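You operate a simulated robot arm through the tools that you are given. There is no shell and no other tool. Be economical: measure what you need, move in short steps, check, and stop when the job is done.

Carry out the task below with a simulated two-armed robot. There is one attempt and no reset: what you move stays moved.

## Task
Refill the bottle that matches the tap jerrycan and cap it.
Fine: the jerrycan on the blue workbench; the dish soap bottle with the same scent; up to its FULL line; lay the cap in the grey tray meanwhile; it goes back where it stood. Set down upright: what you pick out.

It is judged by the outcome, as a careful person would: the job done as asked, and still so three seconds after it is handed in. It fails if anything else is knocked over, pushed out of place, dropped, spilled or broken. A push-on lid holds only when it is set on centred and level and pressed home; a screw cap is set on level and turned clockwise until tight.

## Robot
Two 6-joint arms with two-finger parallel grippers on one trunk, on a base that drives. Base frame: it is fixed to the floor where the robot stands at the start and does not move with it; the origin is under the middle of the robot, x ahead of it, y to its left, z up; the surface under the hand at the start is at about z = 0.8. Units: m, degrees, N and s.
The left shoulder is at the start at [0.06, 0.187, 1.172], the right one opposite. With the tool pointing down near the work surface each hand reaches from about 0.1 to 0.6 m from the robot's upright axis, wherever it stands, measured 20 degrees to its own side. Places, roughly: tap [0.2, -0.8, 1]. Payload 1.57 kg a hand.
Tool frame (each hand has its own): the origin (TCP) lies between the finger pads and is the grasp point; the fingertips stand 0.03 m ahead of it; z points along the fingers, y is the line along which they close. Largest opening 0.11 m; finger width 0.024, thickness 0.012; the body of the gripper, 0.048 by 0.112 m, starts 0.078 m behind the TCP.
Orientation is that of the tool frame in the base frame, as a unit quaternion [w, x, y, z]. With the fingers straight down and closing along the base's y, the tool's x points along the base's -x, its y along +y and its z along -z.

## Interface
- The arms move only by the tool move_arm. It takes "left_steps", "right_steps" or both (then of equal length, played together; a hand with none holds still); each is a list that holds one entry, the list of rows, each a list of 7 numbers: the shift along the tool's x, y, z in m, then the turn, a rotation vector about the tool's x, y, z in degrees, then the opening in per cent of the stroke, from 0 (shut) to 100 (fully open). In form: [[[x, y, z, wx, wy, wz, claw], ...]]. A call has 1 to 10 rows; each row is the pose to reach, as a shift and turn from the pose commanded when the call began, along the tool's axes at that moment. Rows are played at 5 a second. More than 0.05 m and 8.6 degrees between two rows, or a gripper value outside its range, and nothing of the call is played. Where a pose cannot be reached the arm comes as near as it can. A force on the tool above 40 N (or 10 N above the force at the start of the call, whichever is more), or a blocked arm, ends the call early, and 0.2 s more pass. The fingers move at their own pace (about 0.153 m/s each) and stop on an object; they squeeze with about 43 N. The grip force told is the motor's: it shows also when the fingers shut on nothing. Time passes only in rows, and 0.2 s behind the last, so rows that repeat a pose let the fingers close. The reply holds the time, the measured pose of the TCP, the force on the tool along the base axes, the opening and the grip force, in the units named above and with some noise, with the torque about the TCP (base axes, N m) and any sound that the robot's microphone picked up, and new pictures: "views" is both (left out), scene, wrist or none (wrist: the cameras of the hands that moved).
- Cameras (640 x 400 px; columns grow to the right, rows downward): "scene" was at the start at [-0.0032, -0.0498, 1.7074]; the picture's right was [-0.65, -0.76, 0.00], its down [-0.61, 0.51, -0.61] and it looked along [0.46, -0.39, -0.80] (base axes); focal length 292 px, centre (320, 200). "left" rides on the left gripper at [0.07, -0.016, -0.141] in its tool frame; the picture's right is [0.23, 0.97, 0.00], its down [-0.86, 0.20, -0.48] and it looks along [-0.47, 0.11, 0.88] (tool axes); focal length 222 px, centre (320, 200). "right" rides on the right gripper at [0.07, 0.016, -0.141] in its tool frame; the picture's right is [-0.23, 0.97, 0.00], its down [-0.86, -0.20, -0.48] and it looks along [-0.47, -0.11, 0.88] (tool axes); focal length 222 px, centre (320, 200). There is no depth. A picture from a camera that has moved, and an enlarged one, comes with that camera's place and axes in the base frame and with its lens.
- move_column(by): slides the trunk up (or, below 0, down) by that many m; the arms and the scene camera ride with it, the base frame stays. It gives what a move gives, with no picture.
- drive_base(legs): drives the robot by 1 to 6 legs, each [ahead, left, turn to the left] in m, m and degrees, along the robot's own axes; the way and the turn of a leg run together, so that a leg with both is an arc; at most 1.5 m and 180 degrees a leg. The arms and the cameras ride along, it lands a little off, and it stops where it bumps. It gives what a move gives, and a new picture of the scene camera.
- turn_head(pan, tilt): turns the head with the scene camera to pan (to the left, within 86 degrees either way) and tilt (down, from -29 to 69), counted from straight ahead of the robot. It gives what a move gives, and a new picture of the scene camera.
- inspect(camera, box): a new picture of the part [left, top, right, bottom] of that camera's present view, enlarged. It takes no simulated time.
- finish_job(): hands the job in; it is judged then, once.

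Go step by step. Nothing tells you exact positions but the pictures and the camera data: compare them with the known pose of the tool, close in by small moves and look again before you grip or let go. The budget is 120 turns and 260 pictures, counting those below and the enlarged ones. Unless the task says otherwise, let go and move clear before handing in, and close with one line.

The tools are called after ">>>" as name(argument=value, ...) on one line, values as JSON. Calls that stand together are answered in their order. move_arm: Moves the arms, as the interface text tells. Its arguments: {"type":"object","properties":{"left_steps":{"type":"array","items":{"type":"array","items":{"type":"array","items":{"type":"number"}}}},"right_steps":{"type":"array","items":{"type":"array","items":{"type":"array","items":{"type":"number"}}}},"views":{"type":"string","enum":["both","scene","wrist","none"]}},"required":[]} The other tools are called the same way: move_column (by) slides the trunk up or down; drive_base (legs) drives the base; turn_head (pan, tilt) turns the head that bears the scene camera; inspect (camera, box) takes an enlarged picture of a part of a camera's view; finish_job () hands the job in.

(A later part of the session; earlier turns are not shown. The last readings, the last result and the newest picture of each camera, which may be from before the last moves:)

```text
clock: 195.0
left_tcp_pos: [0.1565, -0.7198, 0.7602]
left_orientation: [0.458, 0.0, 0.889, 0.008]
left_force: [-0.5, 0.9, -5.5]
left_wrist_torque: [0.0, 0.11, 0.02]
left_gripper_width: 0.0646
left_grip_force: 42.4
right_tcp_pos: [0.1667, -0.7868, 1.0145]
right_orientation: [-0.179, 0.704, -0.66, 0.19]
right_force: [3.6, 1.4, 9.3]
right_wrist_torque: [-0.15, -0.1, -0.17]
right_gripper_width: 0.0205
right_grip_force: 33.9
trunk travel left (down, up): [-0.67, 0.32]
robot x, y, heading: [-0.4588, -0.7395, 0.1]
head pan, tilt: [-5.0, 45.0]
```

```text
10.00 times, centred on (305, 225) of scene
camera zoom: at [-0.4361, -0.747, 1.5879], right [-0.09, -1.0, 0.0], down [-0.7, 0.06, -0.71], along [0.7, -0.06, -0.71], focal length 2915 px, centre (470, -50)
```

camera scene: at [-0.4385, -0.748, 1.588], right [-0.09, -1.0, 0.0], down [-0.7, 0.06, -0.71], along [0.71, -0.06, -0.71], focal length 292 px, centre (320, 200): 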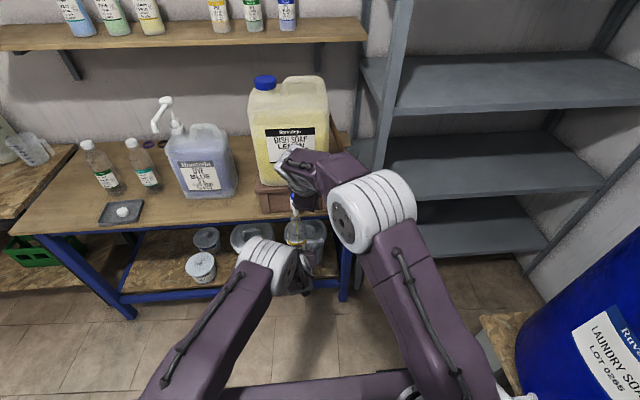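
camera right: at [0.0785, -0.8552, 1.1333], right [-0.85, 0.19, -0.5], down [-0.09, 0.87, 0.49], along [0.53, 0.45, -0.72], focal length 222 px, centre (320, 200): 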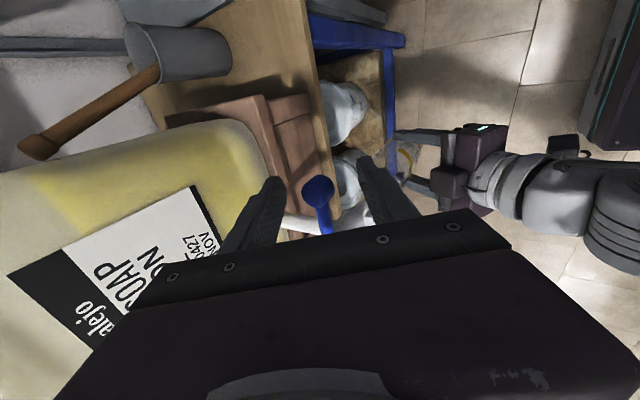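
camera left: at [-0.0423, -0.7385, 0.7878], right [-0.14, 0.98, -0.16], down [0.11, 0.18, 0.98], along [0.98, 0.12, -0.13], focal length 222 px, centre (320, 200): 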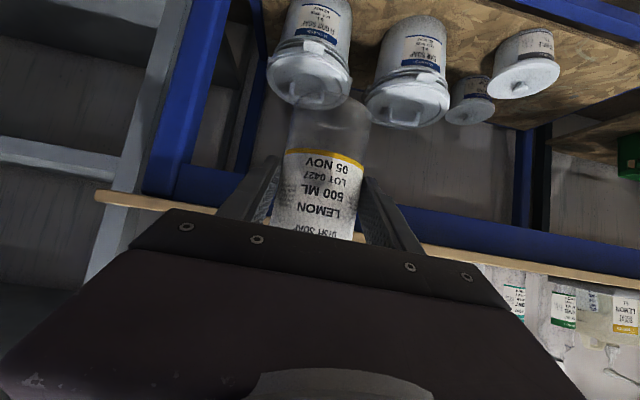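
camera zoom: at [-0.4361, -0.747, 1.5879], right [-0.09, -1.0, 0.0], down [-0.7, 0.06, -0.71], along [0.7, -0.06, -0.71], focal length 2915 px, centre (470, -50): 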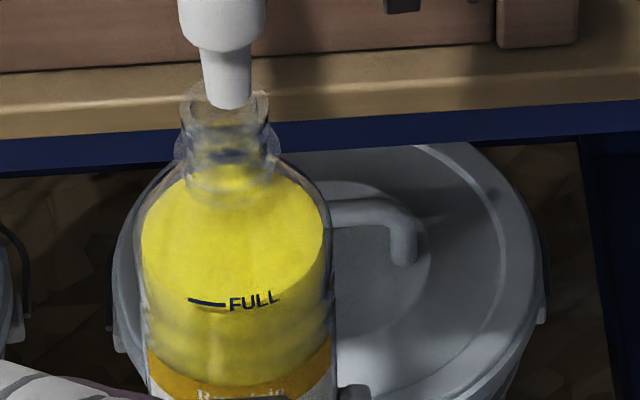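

The level is now at the FULL line within a millimetre or two, and the tap is shut. I let go of the knob and back the right hand out.

>>> move_arm(right_steps=[[[0, 0, 0, 0, 0, 0, 30], [0, 0, 0, 0, 0, 0, 55], [0, 0, -0.03, 0, 0, 0, 55], [0, 0, -0.07, 0, 0, 0, 55], [0.03, 0, -0.11, 0, 0, 0, 55], [0.07, 0, -0.14, 0, 0, 0, 55], [0.11, 0.02, -0.16, 0, 0, 0, 55]]], views="none")

>>> inspect(camera="scene", box=[260, 160, 350, 250])

```text
clock: 196.6
left_tcp_pos: [0.1551, -0.7209, 0.7618]
left_orientation: [0.459, 0.0, 0.888, 0.008]
left_force: [-0.3, 0.0, -4.4]
left_wrist_torque: [0.0, 0.09, 0.03]
left_gripper_width: 0.0647
left_grip_force: 43.4
right_tcp_pos: [0.0751, -0.8995, 1.1462]
right_orientation: [-0.178, 0.705, -0.66, 0.188]
right_force: [0.0, -0.2, -0.4]
right_wrist_torque: [0.0, -0.01, 0.02]
right_gripper_width: 0.0606
right_grip_force: 0.0
trunk travel left (down, up): [-0.67, 0.32]
robot x, y, heading: [-0.4581, -0.743, -0.2]
head pan, tilt: [-5.0, 45.0]
```

```text
4.44 times, centred on (305, 205) of scene
camera zoom: at [-0.4373, -0.7489, 1.5879], right [-0.09, -1.0, 0.0], down [-0.7, 0.06, -0.71], along [0.7, -0.06, -0.71], focal length 1295 px, centre (387, 178)
```

zoom: 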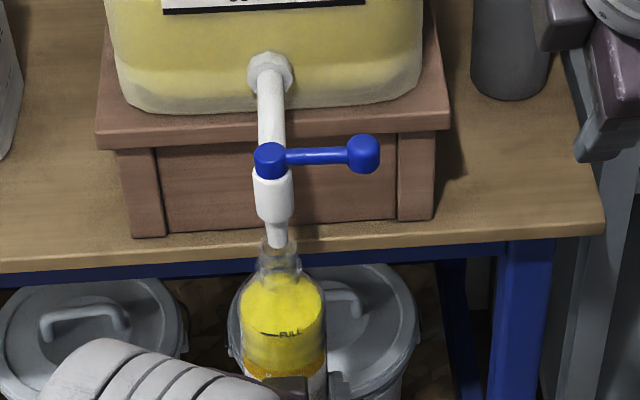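

Lever is back in its closed position, no drip. I back straight off, raise the trunk, and drive back toward the bottle's place.

>>> drive_base(legs=[[-0.12, 0, 0]])

>>> move_column(by=0.15)

>>> drive_base(legs=[[0, 0.89, 0.1]])

```text
clock: 197.8
left_tcp_pos: [0.0374, -0.7209, 0.7605]
left_orientation: [0.457, 0.0, 0.89, 0.008]
left_force: [-0.2, -0.4, -5.0]
left_wrist_torque: [-0.01, 0.06, 0.0]
left_gripper_width: 0.0647
left_grip_force: 43.5
right_tcp_pos: [-0.0413, -0.8991, 1.1446]
right_orientation: [-0.177, 0.704, -0.661, 0.188]
right_force: [1.2, -0.6, -0.3]
right_wrist_torque: [-0.03, 0.02, -0.02]
right_gripper_width: 0.0606
right_grip_force: 0.1
trunk travel left (down, up): [-0.67, 0.32]
robot x, y, heading: [-0.5777, -0.7407, 0.0]
head pan, tilt: [-5.0, 45.0]
camera scene: at [-0.5534, -0.7476, 1.5878], right [-0.09, -1.0, 0.0], down [-0.71, 0.06, -0.71], along [0.7, -0.06, -0.71], focal length 292 px, centre (320, 200)
```

scene: 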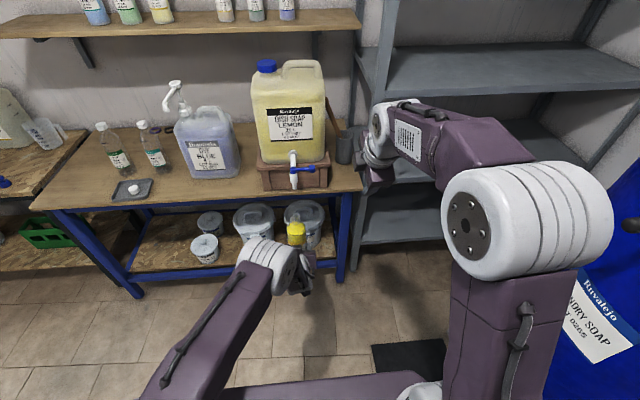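

```text
clock: 199.6
left_tcp_pos: [0.0386, -0.7198, 0.9107]
left_orientation: [0.458, 0.0, 0.889, 0.008]
left_force: [-0.1, -0.1, -4.7]
left_wrist_torque: [-0.01, 0.07, -0.01]
left_gripper_width: 0.0647
left_grip_force: 43.0
right_tcp_pos: [-0.0435, -0.8986, 1.2952]
right_orientation: [-0.178, 0.704, -0.661, 0.188]
right_force: [0.0, -1.4, -0.2]
right_wrist_torque: [0.05, -0.01, 0.01]
right_gripper_width: 0.0606
right_grip_force: 0.1
trunk travel left (down, up): [-0.82, 0.17]
robot x, y, heading: [-0.5763, -0.7381, 0.4]
head pan, tilt: [-5.0, 45.0]
```

```text
clock: 204.3
left_tcp_pos: [0.0377, 0.1692, 0.9099]
left_orientation: [0.458, 0.003, 0.889, 0.006]
left_force: [-0.2, 0.0, -5.1]
left_wrist_torque: [-0.01, 0.11, 0.0]
left_gripper_width: 0.0645
left_grip_force: 43.1
right_tcp_pos: [-0.0418, -0.0078, 1.2958]
right_orientation: [-0.177, 0.703, -0.662, 0.19]
right_force: [-0.2, 0.3, 0.2]
right_wrist_torque: [-0.01, -0.01, 0.04]
right_gripper_width: 0.0608
right_grip_force: 0.1
trunk travel left (down, up): [-0.82, 0.17]
robot x, y, heading: [-0.5774, 0.1537, -0.1]
head pan, tilt: [-5.0, 45.0]
camera scene: at [-0.5529, 0.1449, 1.7378], right [-0.09, -1.0, 0.0], down [-0.7, 0.06, -0.71], along [0.7, -0.06, -0.71], focal length 292 px, centre (320, 200)
```

scene: 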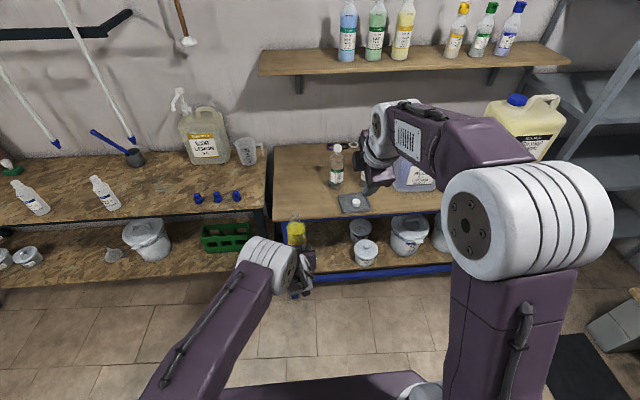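

Back opposite its place. I tuck the bottle closer and higher, and straighten the right hand, before driving in.

>>> move_arm(left_steps=[[[0.003, -0.02, -0.021, 0, 0, 0, 10], [0.006, -0.04, -0.042, 0, 0, 0, 10], [0.009, -0.06, -0.063, 0, 0, 0, 10], [0.0124, -0.08, -0.0845, 0, 0, 0, 10], [0.0124, -0.08, -0.0845, 0, 0, 0, 10]]], right_steps=[[[0.025, -0.004, -0.007, -7, 0, 0, 55], [0.05, -0.008, -0.013, -14, 0, 0, 55], [0.075, -0.012, -0.02, -21, 0, 0, 55], [0.1, -0.015, -0.026, -28, 0, 0, 55], [0.1, -0.015, -0.026, -30, 0, 0, 55]]], views="none")

>>> move_arm(right_steps=[[[0, 0, 0, 0, 0, 8, 55], [0, 0, 0, 0, 0, 16, 55], [0, 0, 0, 0, 0, 24, 55], [0, 0, 0, 0, 0, 32, 55], [0, 0, 0, 0, 0, 40, 55], [0, 0, 0, 0, 0, 48, 55]]], views="none")

>>> drive_base(legs=[[0.371, -0.003, 0.1]])

```text
clock: 205.5
left_tcp_pos: [-0.0393, 0.0891, 0.951]
left_orientation: [0.459, 0.002, 0.889, 0.007]
left_force: [-0.4, 0.9, -5.5]
left_wrist_torque: [0.01, 0.12, -0.02]
left_gripper_width: 0.0647
left_grip_force: 42.8
right_tcp_pos: [-0.0461, -0.1053, 1.3233]
right_orientation: [-0.001, 0.725, -0.689, 0.022]
right_force: [0.8, 0.3, -0.2]
right_wrist_torque: [0.02, -0.01, -0.01]
right_gripper_width: 0.0605
right_grip_force: 0.1
right hand out of reach, approached as far as the arm can: row 4, 5
trunk travel left (down, up): [-0.82, 0.17]
robot x, y, heading: [-0.575, 0.1548, -0.4]
head pan, tilt: [-5.0, 45.0]
```

```text
clock: 206.9
left_tcp_pos: [-0.0388, 0.0882, 0.9491]
left_orientation: [0.458, 0.004, 0.889, 0.005]
left_force: [-0.2, -0.2, -4.6]
left_wrist_torque: [0.03, 0.09, -0.02]
left_gripper_width: 0.0645
left_grip_force: 43.1
right_tcp_pos: [-0.0512, -0.1056, 1.3191]
right_orientation: [-0.005, -0.38, 0.925, -0.015]
right_force: [0.3, -0.7, -0.2]
right_wrist_torque: [-0.04, -0.01, 0.04]
right_gripper_width: 0.0604
right_grip_force: 0.0
right hand out of reach, approached as far as the arm can: row 1, 2, 3, 4, 5, 6
trunk travel left (down, up): [-0.82, 0.17]
robot x, y, heading: [-0.576, 0.1558, -0.4]
head pan, tilt: [-5.0, 45.0]
```

```text
clock: 209.3
left_tcp_pos: [0.3334, 0.0783, 0.9509]
left_orientation: [0.459, 0.007, 0.888, 0.005]
left_force: [0.0, 0.3, -5.3]
left_wrist_torque: [-0.01, 0.1, 0.0]
left_gripper_width: 0.0645
left_grip_force: 43.0
right_tcp_pos: [0.3189, -0.1171, 1.3203]
right_orientation: [-0.004, -0.377, 0.926, -0.015]
right_force: [0.0, 0.6, 0.4]
right_wrist_torque: [-0.03, -0.03, 0.05]
right_gripper_width: 0.0605
right_grip_force: 0.1
trunk travel left (down, up): [-0.82, 0.17]
robot x, y, heading: [-0.1964, 0.1479, -0.9]
head pan, tilt: [-5.0, 45.0]
camera scene: at [-0.181, 0.1391, 1.7379], right [-0.1, -0.99, 0.0], down [-0.7, 0.07, -0.71], along [0.7, -0.07, -0.71], focal length 292 px, centre (320, 200)
```

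scene: 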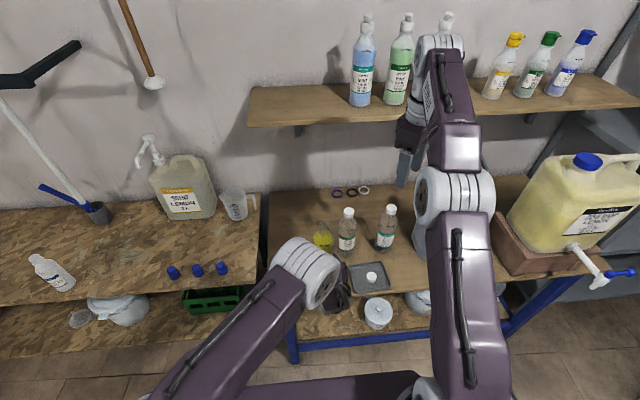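

In position (heading off 0.9°, fine). I move the right hand above the cap in the tray and look.

>>> move_arm(right_steps=[[[-0.008, -0.0015, 0.04, -0.5, -0.4, 0, 52], [-0.016, -0.003, 0.08, -1, -0.8, 0, 52], [-0.024, -0.0045, 0.12, -1.42, -1.08, 0, 52], [-0.031, -0.0056, 0.16, -1.42, -1.08, 0, 52], [-0.031, -0.0056, 0.2, -1.42, -1.08, 0, 52], [-0.031, -0.0056, 0.24, -1.42, -1.08, 0, 52], [-0.031, -0.0056, 0.28, -1.42, -1.08, 0, 52], [-0.031, -0.0056, 0.28, -1.42, -1.08, 0, 52]]], views="wrist")

```text
clock: 211.1
left_tcp_pos: [0.3346, 0.0771, 0.9492]
left_orientation: [0.458, 0.008, 0.889, 0.004]
left_force: [1.0, 0.0, -5.1]
left_wrist_torque: [0.0, 0.09, 0.0]
left_gripper_width: 0.0645
left_grip_force: 42.9
right_tcp_pos: [0.3475, -0.1098, 1.0386]
right_orientation: [0.0, -0.377, 0.926, 0.001]
right_force: [-0.6, 0.8, 1.0]
right_wrist_torque: [0.04, 0.01, 0.04]
right_gripper_width: 0.0571
right_grip_force: 0.1
trunk travel left (down, up): [-0.82, 0.17]
robot x, y, heading: [-0.2007, 0.1504, -0.7]
head pan, tilt: [-5.0, 45.0]
camera right: at [0.2854, -0.1458, 1.1823], right [-0.52, 0.86, 0.0], down [0.75, 0.45, 0.48], along [0.41, 0.25, -0.88], focal length 222 px, centre (320, 200)
```

right: 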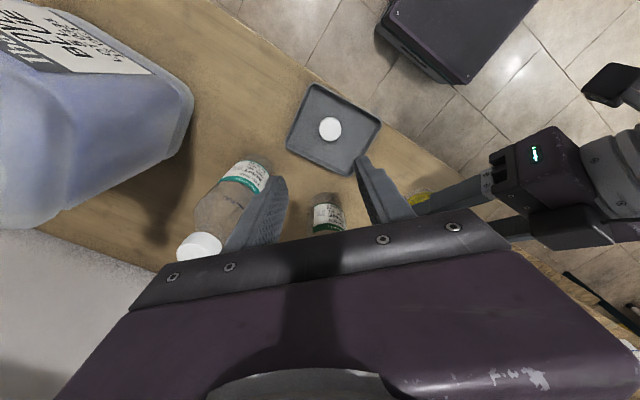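

I centre on the cap (0.345, -0.099) and descend most of the way.

>>> move_arm(right_steps=[[[-0.003, 0.005, 0.04, 0, 0, 0, 52], [-0.0057, 0.0095, 0.08, 0, 0, 0, 52], [-0.0057, 0.0095, 0.12, 0, 0, 0, 52], [-0.0057, 0.0095, 0.16, 0, 0, 0, 52], [-0.0057, 0.0095, 0.16, 0, 0, 0, 52]]], views="wrist")

```text
clock: 212.3
left_tcp_pos: [0.335, 0.0765, 0.9499]
left_orientation: [0.459, 0.007, 0.889, 0.004]
left_force: [0.4, 0.0, -5.1]
left_wrist_torque: [-0.01, 0.08, 0.0]
left_gripper_width: 0.0645
left_grip_force: 43.6
right_tcp_pos: [0.3462, -0.0989, 0.8764]
right_orientation: [-0.001, -0.377, 0.926, 0.0]
right_force: [0.2, 0.1, 0.3]
right_wrist_torque: [-0.01, -0.01, 0.03]
right_gripper_width: 0.057
right_grip_force: 0.1
trunk travel left (down, up): [-0.82, 0.17]
robot x, y, heading: [-0.2, 0.1465, -1.2]
head pan, tilt: [-5.0, 45.0]
camera right: at [0.2846, -0.136, 1.021], right [-0.52, 0.86, 0.0], down [0.75, 0.46, 0.48], along [0.41, 0.25, -0.88], focal length 222 px, centre (320, 200)
```

right: 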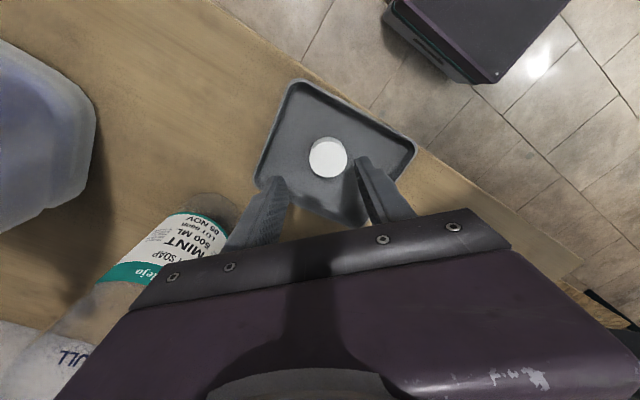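

The cap sits ~1 cm off toward the robot side. I correct and look again.

>>> move_arm(right_steps=[[[0.006, 0.009, 0.0, 0, 0, 0, 60], [0.006, 0.009, 0.015, 0, 0, 0, 60], [0.006, 0.009, 0.015, 0, 0, 0, 60]]], views="wrist")

```text
clock: 213.1
left_tcp_pos: [0.3356, 0.0763, 0.95]
left_orientation: [0.457, 0.007, 0.89, 0.004]
left_force: [0.3, 0.3, -5.1]
left_wrist_torque: [-0.02, 0.12, 0.02]
left_gripper_width: 0.0646
left_grip_force: 42.4
right_tcp_pos: [0.3349, -0.0979, 0.8619]
right_orientation: [-0.001, -0.377, 0.926, 0.0]
right_force: [-0.3, -0.5, 0.3]
right_wrist_torque: [-0.02, 0.02, 0.0]
right_gripper_width: 0.0662
right_grip_force: 0.0
trunk travel left (down, up): [-0.82, 0.17]
robot x, y, heading: [-0.2017, 0.1471, -0.7]
head pan, tilt: [-5.0, 45.0]
camera right: at [0.2727, -0.1338, 1.0062], right [-0.52, 0.86, 0.0], down [0.75, 0.45, 0.48], along [0.41, 0.25, -0.88], focal length 222 px, centre (320, 200)
```

right: 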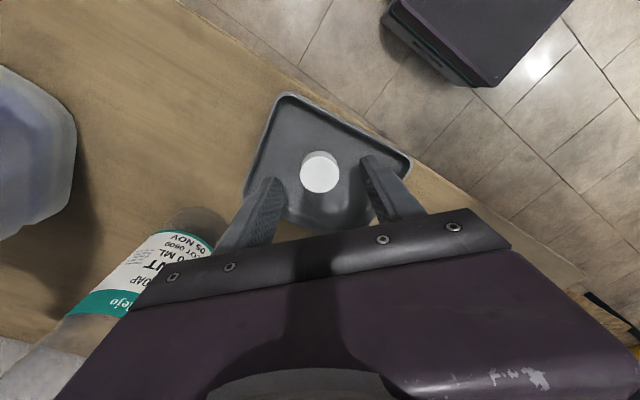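

Centred. I descend to z≈0.837 and close on the cap.

>>> move_arm(right_steps=[[[0, 0, 0.013, 0, 0, 0, 60], [0, 0, 0.025, 0, 0, 0, 60], [0, 0, 0.025, 0, 0, 0, 40], [0, 0, 0.025, 0, 0, 0, 20], [0, 0, 0.025, 0, 0, 0, 0], [0, 0, 0.025, 0, 0, 0, 0]]], views="wrist")

```text
clock: 214.5
left_tcp_pos: [0.3346, 0.0768, 0.9495]
left_orientation: [0.457, 0.008, 0.889, 0.003]
left_force: [-0.3, 0.6, -5.5]
left_wrist_torque: [0.0, 0.09, -0.01]
left_gripper_width: 0.0645
left_grip_force: 43.0
right_tcp_pos: [0.3322, -0.0971, 0.8375]
right_orientation: [-0.002, -0.377, 0.926, 0.001]
right_force: [-0.2, -0.6, -0.1]
right_wrist_torque: [0.03, 0.01, 0.02]
right_gripper_width: 0.0311
right_grip_force: 40.2
trunk travel left (down, up): [-0.82, 0.17]
robot x, y, heading: [-0.2027, 0.1486, -0.9]
head pan, tilt: [-5.0, 45.0]
camera right: at [0.2715, -0.1335, 0.9812], right [-0.52, 0.86, 0.0], down [0.75, 0.45, 0.48], along [0.41, 0.25, -0.88], focal length 222 px, centre (320, 200)
```

right: 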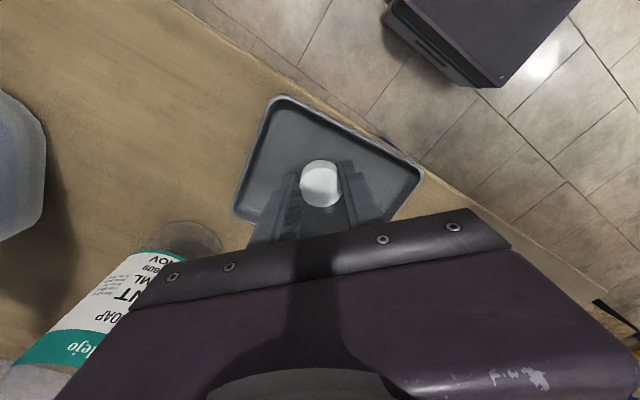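

Cap gripped (31 mm). I lift it and carry it above the bottle mouth, winding the wrist counter-clockwise to leave room for tightening.

>>> move_arm(right_steps=[[[0, 0, -0.03, 0, 0, 0, 0], [0, 0, -0.07, 0, 0, 0, 0], [0, 0, -0.115, 0, 0, 0, 0], [0, 0, -0.16, 0, 0, 0, 0], [0, 0, -0.205, 0, 0, 0, 0], [0, 0, -0.25, 0, 0, 0, 0], [0, 0, -0.295, 0, 0, 0, 0], [0, 0, -0.33, 0, 0, 0, 0]]], views="none")

>>> move_arm(right_steps=[[[-0.019, 0.015, 0, 0, 0, -8, 0], [-0.038, 0.03, 0, 0, 0, -16, 0], [-0.057, 0.045, 0, 0, 0, -24, 0], [-0.076, 0.06, 0, 0, 0, -32, 0], [-0.095, 0.075, 0, 0, 0, -40, 0], [-0.114, 0.09, 0, 0, 0, -48, 0], [-0.133, 0.1056, 0, 0, 0, -56, 0], [-0.133, 0.1056, 0, 0, 0, -61, 0], [-0.133, 0.1056, 0, 0, 0, -61, 0]]], views="both")

>>> inspect(camera="scene", box=[270, 150, 390, 300])

```text
clock: 216.3
left_tcp_pos: [0.3348, 0.0774, 0.9504]
left_orientation: [0.457, 0.007, 0.889, 0.005]
left_force: [0.5, 0.7, -5.7]
left_wrist_torque: [0.02, 0.08, -0.04]
left_gripper_width: 0.0644
left_grip_force: 42.7
right_tcp_pos: [0.3336, -0.0966, 1.1664]
right_orientation: [-0.002, -0.377, 0.926, 0.0]
right_force: [0.5, 0.0, 0.5]
right_wrist_torque: [0.03, -0.01, 0.0]
right_gripper_width: 0.0321
right_grip_force: 40.5
trunk travel left (down, up): [-0.82, 0.17]
robot x, y, heading: [-0.1995, 0.1454, -0.8]
head pan, tilt: [-5.0, 45.0]
```

```text
clock: 218.3
left_tcp_pos: [0.334, 0.0767, 0.9503]
left_orientation: [0.457, 0.007, 0.889, 0.004]
left_force: [0.4, -0.3, -5.1]
left_wrist_torque: [-0.01, 0.13, -0.04]
left_gripper_width: 0.0646
left_grip_force: 43.1
right_tcp_pos: [0.3546, 0.075, 1.1675]
right_orientation: [0.002, 0.796, -0.606, 0.0]
right_force: [-0.4, 0.0, 0.3]
right_wrist_torque: [0.0, 0.0, 0.0]
right_gripper_width: 0.0318
right_grip_force: 40.6
trunk travel left (down, up): [-0.82, 0.17]
robot x, y, heading: [-0.2, 0.1524, -0.8]
head pan, tilt: [-5.0, 45.0]
camera scene: at [-0.179, 0.1388, 1.7379], right [-0.1, -0.99, 0.0], down [-0.7, 0.07, -0.71], along [0.7, -0.07, -0.71], focal length 292 px, centre (320, 200)
camera right: at [0.3577, 0.0026, 1.3123], right [-1.0, -0.04, 0.0], down [-0.03, 0.88, 0.48], along [-0.02, 0.48, -0.88], focal length 222 px, centre (320, 200)
```

scene: 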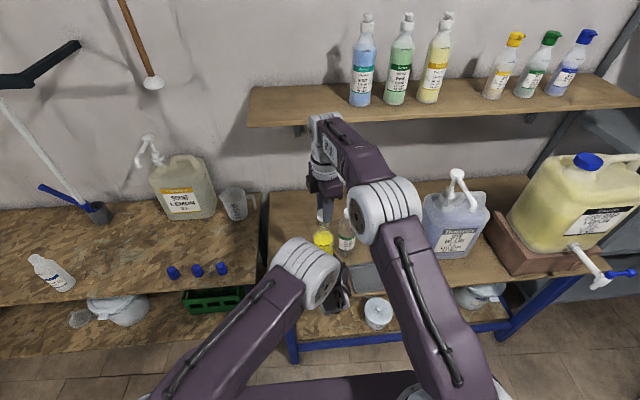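
right: 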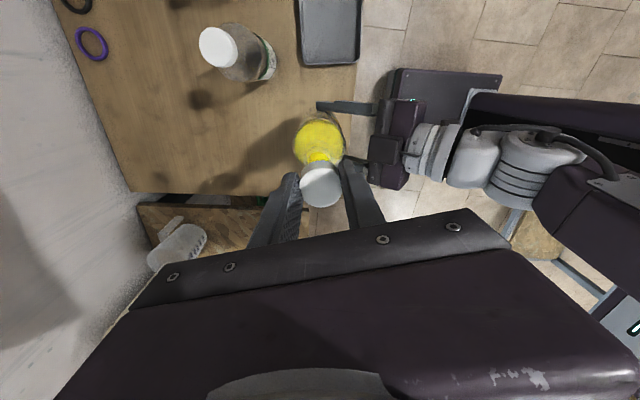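

```text
2.67 times, centred on (330, 225) of scene
camera zoom: at [-0.179, 0.1388, 1.7379], right [-0.1, -0.99, 0.0], down [-0.7, 0.07, -0.71], along [0.7, -0.07, -0.71], focal length 777 px, centre (293, 133)
```

zoom: 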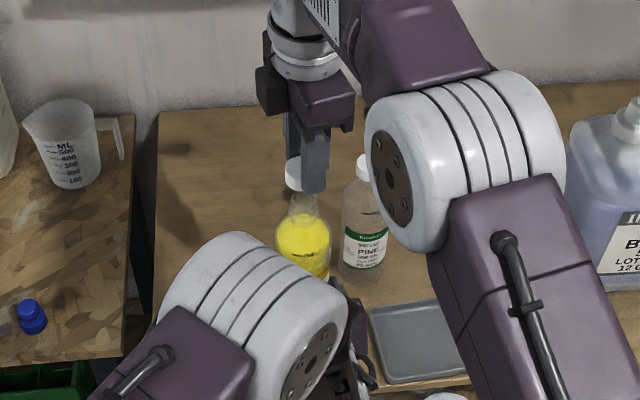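

Cap and bottle axes line up within ~2 mm. I lower slowly to contact.

>>> move_arm(right_steps=[[[0.0013, 0.001, 0.02, 0, 0, 0, 0], [0.0013, 0.001, 0.04, 0, 0, 0, 0], [0.0013, 0.001, 0.05, 0, 0, 0, 0], [0.0013, 0.001, 0.054, 0, 0, 0, 0], [0.0013, 0.001, 0.057, 0, 0, 0, 0]]], views="none")

>>> inspect(camera="scene", box=[295, 190, 355, 250])

>>> inspect(camera="right", box=[240, 80, 400, 240])

```text
clock: 219.1
left_tcp_pos: [0.3294, 0.0787, 0.9432]
left_orientation: [0.449, 0.009, 0.893, 0.008]
left_force: [0.5, -0.5, -5.1]
left_wrist_torque: [-0.03, 0.11, -0.02]
left_gripper_width: 0.0645
left_grip_force: 42.8
right_tcp_pos: [0.3556, 0.073, 1.1257]
right_orientation: [-0.003, 0.796, -0.606, 0.002]
right_force: [0.0, 0.0, 0.6]
right_wrist_torque: [0.02, -0.02, -0.05]
right_gripper_width: 0.0316
right_grip_force: 40.4
trunk travel left (down, up): [-0.82, 0.17]
robot x, y, heading: [-0.2019, 0.1494, -0.6]
head pan, tilt: [-5.0, 45.0]
stopped in row 3 (left hand): the force on the tool passed its limit at 44 N (the readings are from after the stop); the commanded pose is now the measured one
```

```text
6.67 times, centred on (325, 220) of scene
camera zoom: at [-0.1791, 0.1392, 1.7379], right [-0.1, -0.99, 0.0], down [-0.7, 0.07, -0.71], along [0.7, -0.07, -0.71], focal length 1943 px, centre (287, 67)
```

zoom: 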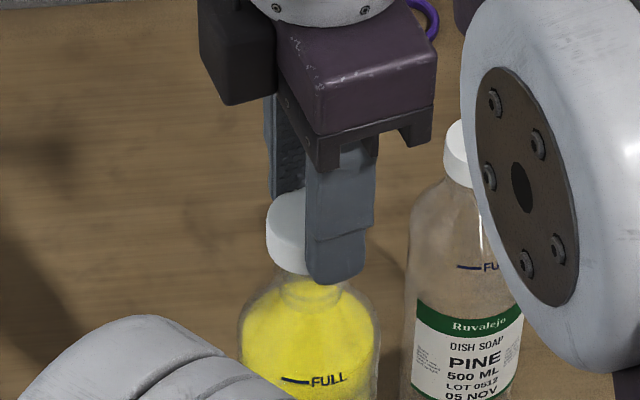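

```text
2.50 times, centred on (320, 160) of right
camera zoom: at [0.3577, 0.0021, 1.269], right [-1.0, -0.04, -0.01], down [-0.04, 0.88, 0.48], along [-0.01, 0.48, -0.88], focal length 555 px, centre (320, 300)
```

zoom: 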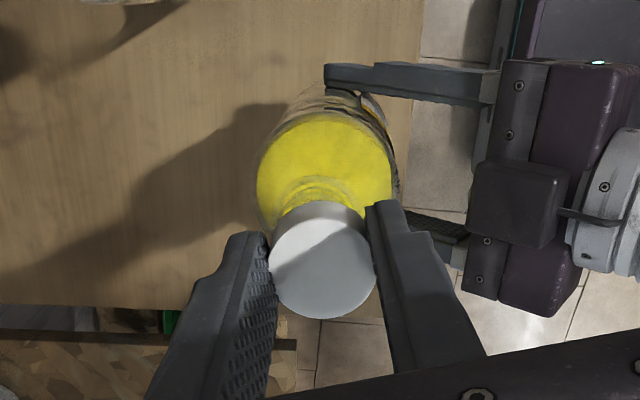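

The cap met the rim off-centre and the force limit stopped me (bottle only nudged, nothing lost). I lift the cap, restore the left hand's pose, and re-measure.

>>> move_arm(left_steps=[[[0, 0, 0, 0, 0, 0, 10], [0, 0, 0, 0, 0, 0, 10], [-0.004, -0.001, -0.0002, 0.15, -0.56, -0.2, 10], [-0.0083, -0.002, -0.0004, 0.29, -1.12, -0.42, 10], [-0.0083, -0.002, -0.0004, 0.29, -1.12, -0.42, 10]]], right_steps=[[[0, 0, -0.01, 0, 0, 0, 0], [0, 0, -0.02, 0, 0, 0, 0], [0, 0, -0.02, 0, 0, 0, 0], [0, 0, -0.02, 0, 0, 0, 0], [0, 0, -0.02, 0, 0, 0, 0]]], views="none")

>>> inspect(camera="scene", box=[295, 190, 355, 250])

>>> inspect(camera="right", box=[240, 80, 400, 240])

```text
clock: 220.3
left_tcp_pos: [0.335, 0.0759, 0.9515]
left_orientation: [0.459, 0.008, 0.888, 0.003]
left_force: [-0.5, 0.2, -4.6]
left_wrist_torque: [0.03, 0.12, 0.0]
left_gripper_width: 0.0646
left_grip_force: 42.7
right_tcp_pos: [0.3558, 0.0712, 1.1459]
right_orientation: [-0.003, 0.795, -0.606, 0.001]
right_force: [0.0, -0.3, -0.5]
right_wrist_torque: [-0.01, 0.0, 0.02]
right_gripper_width: 0.0318
right_grip_force: 40.1
trunk travel left (down, up): [-0.82, 0.17]
robot x, y, heading: [-0.2017, 0.1473, -0.7]
head pan, tilt: [-5.0, 45.0]
```

```text
6.67 times, centred on (325, 220) of scene
camera zoom: at [-0.1791, 0.1391, 1.7379], right [-0.1, -0.99, 0.0], down [-0.7, 0.07, -0.71], along [0.7, -0.07, -0.71], focal length 1943 px, centre (287, 67)
```

zoom: 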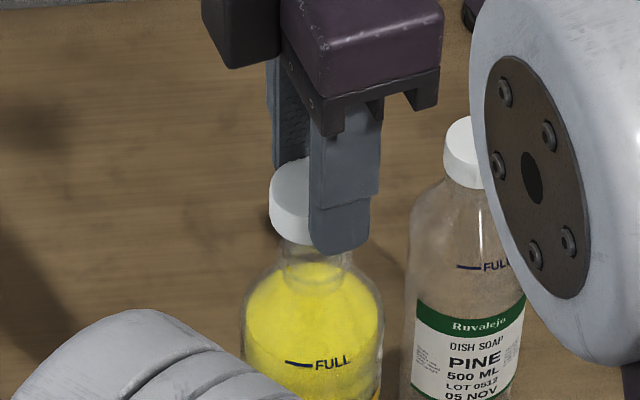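

```text
2.50 times, centred on (320, 160) of right
camera zoom: at [0.3572, 0.0006, 1.289], right [-1.0, -0.04, -0.01], down [-0.04, 0.88, 0.48], along [-0.01, 0.48, -0.88], focal length 555 px, centre (320, 300)
```

zoom: 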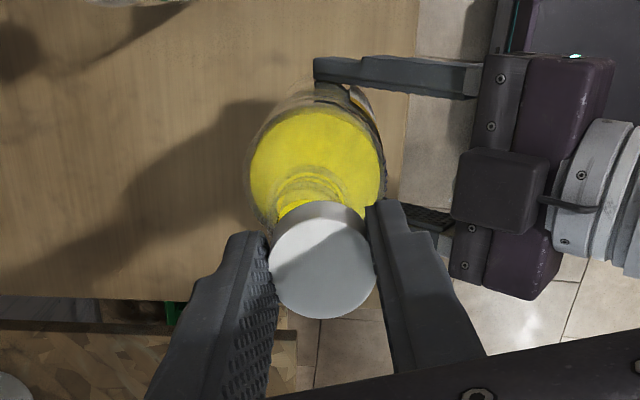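

Comparing outlines, the cap needs about +3 mm in x and -3 mm in y. I shift and lower very gently.

>>> move_arm(right_steps=[[[0.0037, -0.0021, 0.0, 0, 0, 0, 0], [0.0037, -0.0021, 0.008, 0, 0, 0, 0], [0.0037, -0.0021, 0.014, 0, 0, 0, 0], [0.0037, -0.0021, 0.018, 0, 0, 0, 0], [0.0037, -0.0021, 0.021, 0, 0, 0, 0], [0.0037, -0.0021, 0.024, 0, 0, 0, 0], [0.0037, -0.0021, 0.0265, 0, 0, 0, 0]]], views="none")

>>> inspect(camera="scene", box=[295, 190, 355, 250])

>>> inspect(camera="right", box=[240, 80, 400, 240])

```text
clock: 221.7
left_tcp_pos: [0.332, 0.078, 0.9457]
left_orientation: [0.451, 0.01, 0.893, 0.004]
left_force: [0.1, 0.5, -4.7]
left_wrist_torque: [0.0, 0.12, -0.01]
left_gripper_width: 0.0647
left_grip_force: 43.2
right_tcp_pos: [0.3612, 0.0714, 1.1256]
right_orientation: [-0.007, 0.795, -0.606, 0.006]
right_force: [0.3, 0.5, 0.2]
right_wrist_torque: [-0.03, -0.01, -0.01]
right_gripper_width: 0.0316
right_grip_force: 40.5
trunk travel left (down, up): [-0.82, 0.17]
robot x, y, heading: [-0.2025, 0.1492, -0.6]
head pan, tilt: [-5.0, 45.0]
stopped in row 6 (left hand): the force on the tool passed its limit at 42 N (the readings are from after the stop); the commanded pose is now the measured one
```

```text
6.67 times, centred on (325, 220) of scene
camera zoom: at [-0.179, 0.139, 1.7379], right [-0.1, -0.99, 0.0], down [-0.7, 0.07, -0.71], along [0.7, -0.07, -0.71], focal length 1943 px, centre (287, 67)
```

zoom: 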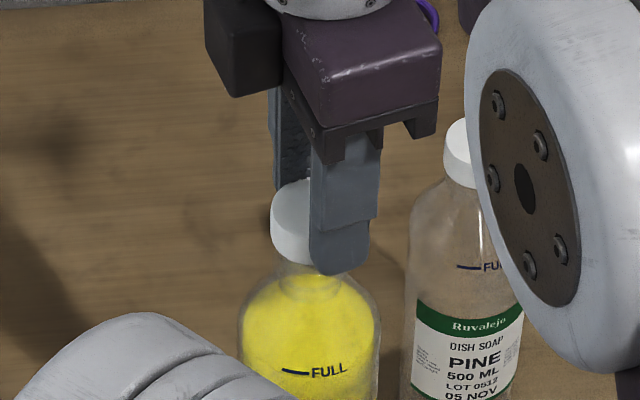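

```text
2.50 times, centred on (320, 160) of right
camera zoom: at [0.361, -0.0005, 1.2693], right [-1.0, -0.04, -0.02], down [-0.04, 0.88, 0.48], along [0.0, 0.48, -0.88], focal length 555 px, centre (320, 300)
```

zoom: 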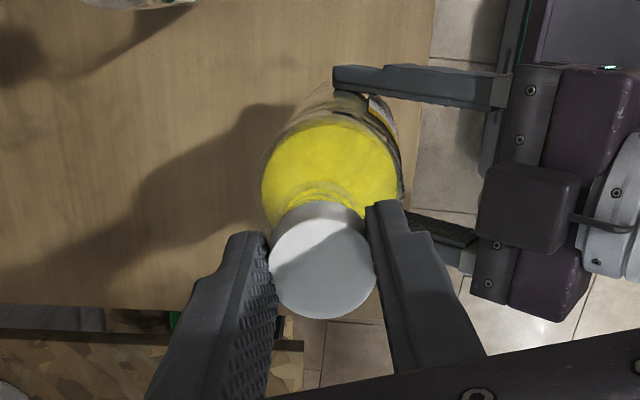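

Blocked again at the rim. I restore the poses and check whether the bottle has tilted in the left grip.

>>> move_arm(left_steps=[[[0, 0, 0, 0, 0, 0, 10], [0, 0, 0, 0, 0, 0, 10], [-0.004, -0.001, 0.0, 0.15, -0.5, 0, 10], [-0.0065, -0.0015, -0.0005, 0.3, -0.9, 0, 10], [-0.0065, -0.0015, -0.0005, 0.3, -0.9, 0, 10]]], right_steps=[[[0, 0, -0.01, 0, 0, 0, 0], [0, 0, -0.025, 0, 0, 0, 0], [0, 0, -0.04, 0, 0, 0, 0], [0, 0, -0.05, 0, 0, 0, 0], [0, 0, -0.05, 0, 0, 0, 0]]], views="wrist")

>>> inspect(camera="scene", box=[295, 180, 355, 240])

```text
clock: 222.9
left_tcp_pos: [0.3363, 0.0754, 0.951]
left_orientation: [0.459, 0.012, 0.888, 0.001]
left_force: [0.4, -0.1, -5.6]
left_wrist_torque: [0.02, 0.11, -0.01]
left_gripper_width: 0.0649
left_grip_force: 43.3
right_tcp_pos: [0.3599, 0.0699, 1.1764]
right_orientation: [-0.006, 0.795, -0.606, 0.006]
right_force: [-0.7, 0.2, -0.3]
right_wrist_torque: [-0.01, 0.01, -0.02]
right_gripper_width: 0.0316
right_grip_force: 40.2
trunk travel left (down, up): [-0.82, 0.17]
robot x, y, heading: [-0.1988, 0.1495, -0.8]
head pan, tilt: [-5.0, 45.0]
camera right: at [0.3599, -0.0022, 1.3204], right [-1.0, -0.04, -0.02], down [-0.04, 0.88, 0.48], along [0.0, 0.48, -0.88], focal length 222 px, centre (320, 200)
camera left: at [0.1796, 0.0626, 0.9757], right [-0.11, 0.98, -0.17], down [0.11, 0.18, 0.98], along [0.99, 0.09, -0.13], focal length 222 px, centre (320, 200)
```

right: 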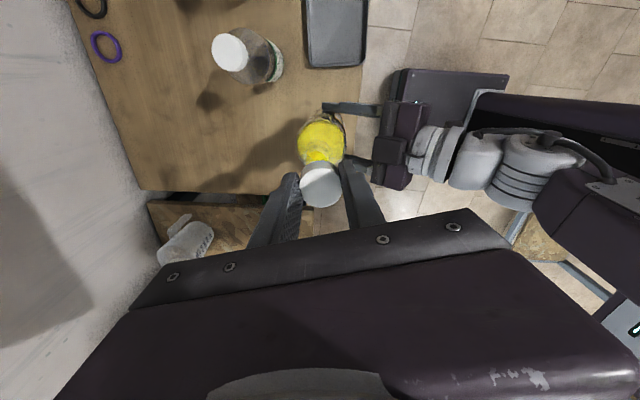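
left: 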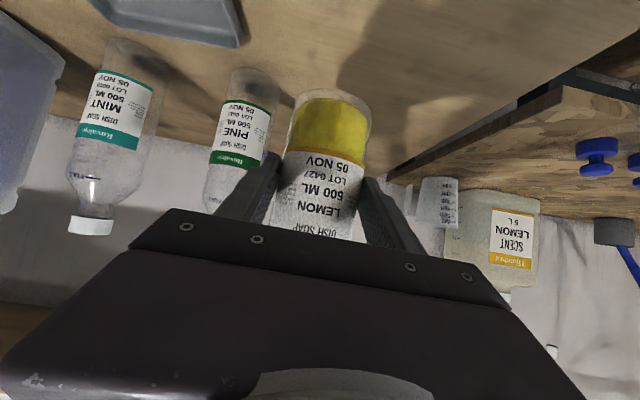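

```text
6.67 times, centred on (325, 210) of scene
camera zoom: at [-0.179, 0.139, 1.7379], right [-0.1, -0.99, 0.0], down [-0.7, 0.07, -0.71], along [0.7, -0.07, -0.71], focal length 1943 px, centre (287, 133)
```

zoom: 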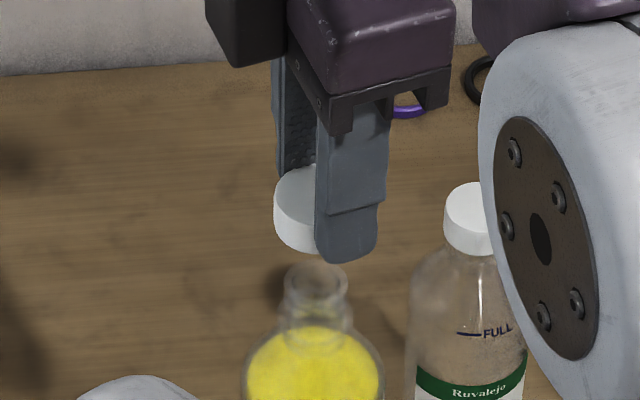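

The mouth is now clearly visible in the scene view; heights suggest the mouth is nearer z≈1.10. To measure precisely I shift the hand aside so its own camera sees the mouth.

>>> move_arm(right_steps=[[[-0.025, 0, 0, 0, 0, 0, 0], [-0.05, 0, 0, 0, 0, 0, 0], [-0.05, 0, 0, 0, 0, 0, 0]]], views="none")

>>> inspect(camera="right", box=[240, 80, 400, 240])

>>> inspect(camera="scene", box=[295, 180, 355, 240])

```text
clock: 223.7
left_tcp_pos: [0.3363, 0.0751, 0.95]
left_orientation: [0.458, 0.011, 0.889, 0.002]
left_force: [-0.4, 0.0, -4.7]
left_wrist_torque: [0.01, 0.1, 0.01]
left_gripper_width: 0.0646
left_grip_force: 42.8
right_tcp_pos: [0.3501, 0.1177, 1.1758]
right_orientation: [-0.007, 0.796, -0.606, 0.006]
right_force: [-0.2, 0.4, 0.2]
right_wrist_torque: [0.03, 0.0, 0.04]
right_gripper_width: 0.0317
right_grip_force: 40.8
trunk travel left (down, up): [-0.82, 0.17]
robot x, y, heading: [-0.1982, 0.1495, -0.8]
head pan, tilt: [-5.0, 45.0]
```

```text
2.50 times, centred on (320, 160) of right
camera zoom: at [0.3497, 0.0466, 1.3192], right [-1.0, -0.04, -0.02], down [-0.04, 0.88, 0.48], along [0.0, 0.48, -0.88], focal length 555 px, centre (320, 300)
```

zoom: 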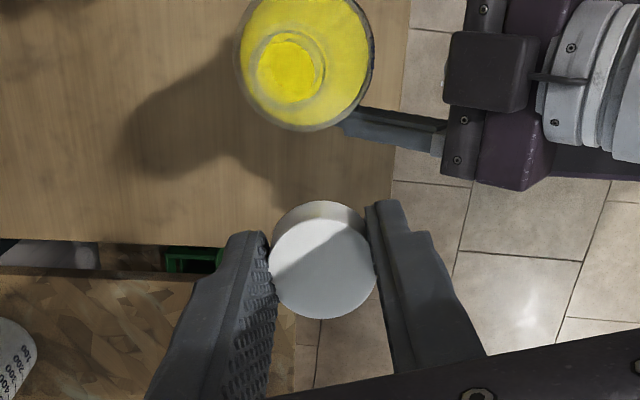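

```text
6.67 times, centred on (325, 210) of scene
camera zoom: at [-0.1788, 0.1381, 1.7378], right [-0.1, -0.99, 0.0], down [-0.7, 0.07, -0.71], along [0.7, -0.07, -0.71], focal length 1943 px, centre (287, 133)
```

zoom: 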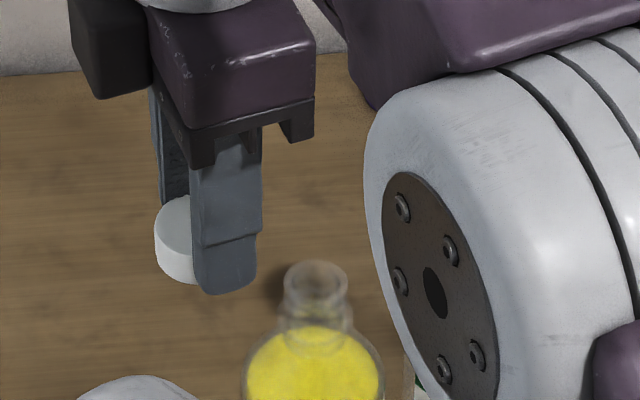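

Now I have it precisely: the mouth is 46.7 mm along tool x and -3.3 mm along tool y from the cap (with a 1° level correction). I apply that above the mouth.

>>> move_arm(right_steps=[[[0.023, -0.0016, 0, -0.5, 0, 0, 0], [0.0467, -0.0033, 0, -1.05, 0, 0, 0], [0.0467, -0.0033, 0, -1.05, 0, 0, 0]]], views="none")

>>> move_arm(right_steps=[[[0, 0, 0.02, 0, 0, 0, 0], [0, 0, 0.036, 0, 0, 0, 0], [0, 0, 0.044, 0, 0, 0, 0], [0, 0, 0.047, 0, 0, 0, 0], [0, 0, 0.05, 0, 0, 0, 0]]], views="none")

>>> inspect(camera="scene", box=[295, 190, 355, 250])

```text
clock: 224.5
left_tcp_pos: [0.3366, 0.0755, 0.9511]
left_orientation: [0.458, 0.01, 0.889, 0.002]
left_force: [0.7, 0.0, -4.5]
left_wrist_torque: [0.03, 0.11, -0.01]
left_gripper_width: 0.0649
left_grip_force: 42.9
right_tcp_pos: [0.3622, 0.0755, 1.1756]
right_orientation: [0.001, 0.795, -0.606, -0.001]
right_force: [0.3, -0.8, 0.2]
right_wrist_torque: [0.0, 0.03, 0.02]
right_gripper_width: 0.0315
right_grip_force: 40.3
trunk travel left (down, up): [-0.82, 0.17]
robot x, y, heading: [-0.199, 0.1497, -0.7]
head pan, tilt: [-5.0, 45.0]
```

```text
clock: 225.7
left_tcp_pos: [0.3337, 0.0767, 0.9468]
left_orientation: [0.453, 0.012, 0.891, 0.003]
left_force: [3.1, -0.9, -38.1]
left_wrist_torque: [0.47, 1.29, 0.03]
left_gripper_width: 0.0645
left_grip_force: 43.0
right_tcp_pos: [0.3652, 0.076, 1.1281]
right_orientation: [-0.001, 0.796, -0.606, 0.001]
right_force: [-3.4, 0.5, 32.8]
right_wrist_torque: [-0.21, 0.5, -0.03]
right_gripper_width: 0.0317
right_grip_force: 40.0
trunk travel left (down, up): [-0.82, 0.17]
robot x, y, heading: [-0.2002, 0.1462, -0.9]
head pan, tilt: [-5.0, 45.0]
```

```text
6.67 times, centred on (325, 220) of scene
camera zoom: at [-0.1789, 0.1393, 1.7379], right [-0.1, -0.99, 0.0], down [-0.7, 0.07, -0.71], along [0.7, -0.07, -0.71], focal length 1943 px, centre (287, 67)
```

zoom: 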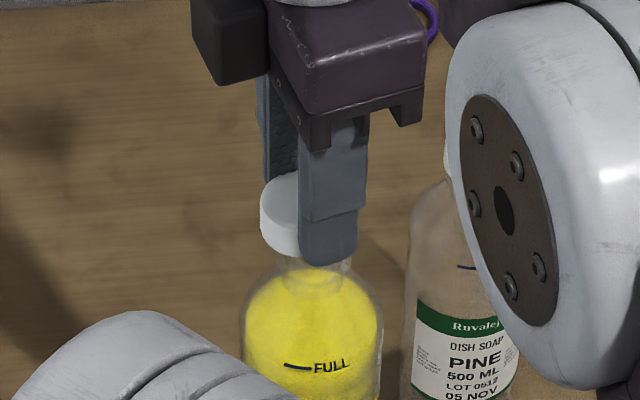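

The scene view shows the cap ~6 mm off in y; the cap offset within the grip was overestimated. Best estimate for the cap axis is (0.366, 0.070). I lift, shift and check the picture before lowering.

>>> move_arm(right_steps=[[[0, 0, -0.015, 0, 0, 0, 0], [0.003, -0.001, -0.02, 0, 0, 0, 0], [0.0063, -0.0022, -0.02, 0, 0, 0, 0], [0.0063, -0.0022, -0.02, 0, 0, 0, 0]]], views="none")

>>> inspect(camera="scene", box=[305, 195, 345, 235])

>>> inspect(camera="right", box=[270, 100, 370, 220])

```text
clock: 226.7
left_tcp_pos: [0.3354, 0.0752, 0.9504]
left_orientation: [0.459, 0.011, 0.888, 0.001]
left_force: [0.6, -0.3, -5.2]
left_wrist_torque: [0.01, 0.12, 0.02]
left_gripper_width: 0.0647
left_grip_force: 42.9
right_tcp_pos: [0.3648, 0.0694, 1.1458]
right_orientation: [0.0, 0.795, -0.606, 0.0]
right_force: [0.1, 0.1, -0.6]
right_wrist_torque: [0.02, 0.02, 0.0]
right_gripper_width: 0.0313
right_grip_force: 40.3
trunk travel left (down, up): [-0.82, 0.17]
robot x, y, heading: [-0.2013, 0.1475, -1.0]
head pan, tilt: [-5.0, 45.0]
```

```text
10.00 times, centred on (325, 215) of scene
camera zoom: at [-0.1791, 0.1391, 1.7379], right [-0.1, -0.99, 0.0], down [-0.7, 0.07, -0.71], along [0.7, -0.07, -0.71], focal length 2915 px, centre (270, 50)
```

zoom: 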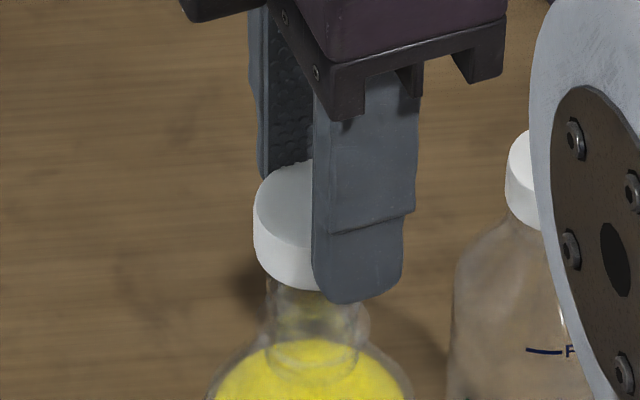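

```text
3.33 times, centred on (320, 160) of right
camera zoom: at [0.3686, -0.0024, 1.289], right [-1.0, -0.04, 0.0], down [-0.03, 0.88, 0.48], along [-0.02, 0.48, -0.88], focal length 740 px, centre (320, 333)
```

zoom: 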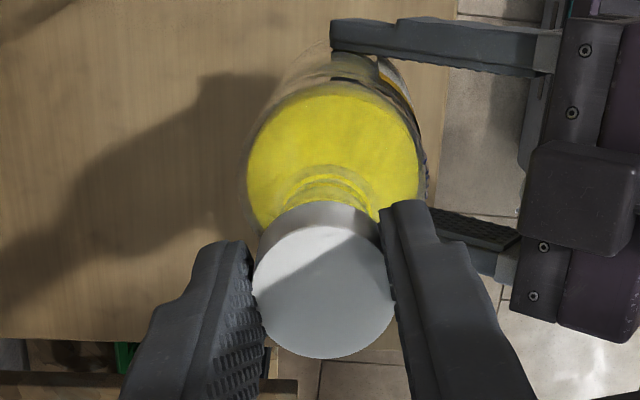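

In the scene view the cap is now column-aligned with the mouth; the wrist view suggests 2 mm toward -x. I apply that and descend slowly.

>>> move_arm(right_steps=[[[-0.0005, 0.0019, 0.006, 0, 0, 0, 0], [-0.0005, 0.0019, 0.012, 0, 0, 0, 0], [-0.0005, 0.0019, 0.016, 0, 0, 0, 0], [-0.0005, 0.0019, 0.019, 0, 0, 0, 0], [-0.0005, 0.0019, 0.022, 0, 0, 0, 0], [-0.0005, 0.0019, 0.025, 0, 0, 0, 0]]], views="none")

>>> inspect(camera="scene", box=[305, 195, 345, 235])

```text
clock: 228.1
left_tcp_pos: [0.336, 0.0747, 0.9513]
left_orientation: [0.459, 0.011, 0.888, 0.002]
left_force: [2.2, -1.7, -11.6]
left_wrist_torque: [-0.22, -0.25, 0.0]
left_gripper_width: 0.0645
left_grip_force: 42.9
right_tcp_pos: [0.3651, 0.0693, 1.1194]
right_orientation: [0.0, 0.796, -0.606, -0.001]
right_force: [-2.7, 1.0, 6.6]
right_wrist_torque: [0.48, 0.78, -0.01]
right_gripper_width: 0.0317
right_grip_force: 40.1
trunk travel left (down, up): [-0.82, 0.17]
robot x, y, heading: [-0.1969, 0.1489, -0.7]
head pan, tilt: [-5.0, 45.0]
```

```text
10.00 times, centred on (325, 215) of scene
camera zoom: at [-0.1789, 0.1391, 1.7379], right [-0.1, -0.99, 0.0], down [-0.7, 0.07, -0.71], along [0.7, -0.07, -0.71], focal length 2915 px, centre (270, 50)
```

zoom: 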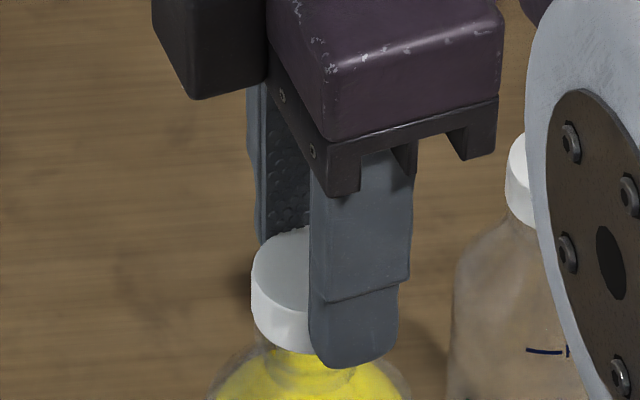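

It slid over the rim (only ~7 N). I continue down gently toward the thread.

>>> move_arm(right_steps=[[[0, 0.0008, 0.002, 0, 0, 0, 0], [0, 0.001, 0.004, 0, 0, 0, 0], [0, 0.001, 0.006, 0, 0, 0, 0], [0, 0.001, 0.008, 0, 0, 0, 0]]], views="none")

```text
clock: 229.2
left_tcp_pos: [0.3322, 0.0766, 0.9478]
left_orientation: [0.453, 0.012, 0.892, 0.003]
left_force: [1.8, -1.1, -9.5]
left_wrist_torque: [-0.12, -0.07, -0.04]
left_gripper_width: 0.0644
left_grip_force: 43.0
right_tcp_pos: [0.3639, 0.0699, 1.1143]
right_orientation: [0.0, 0.796, -0.606, 0.001]
right_force: [-1.6, 0.9, 4.0]
right_wrist_torque: [0.2, 0.55, 0.01]
right_gripper_width: 0.0312
right_grip_force: 39.3
trunk travel left (down, up): [-0.82, 0.17]
robot x, y, heading: [-0.1982, 0.1467, -0.8]
head pan, tilt: [-5.0, 45.0]
stopped in row 4 (left hand): the force on the tool passed its limit at 40 N (the readings are from after the stop); the commanded pose is now the measured one
```

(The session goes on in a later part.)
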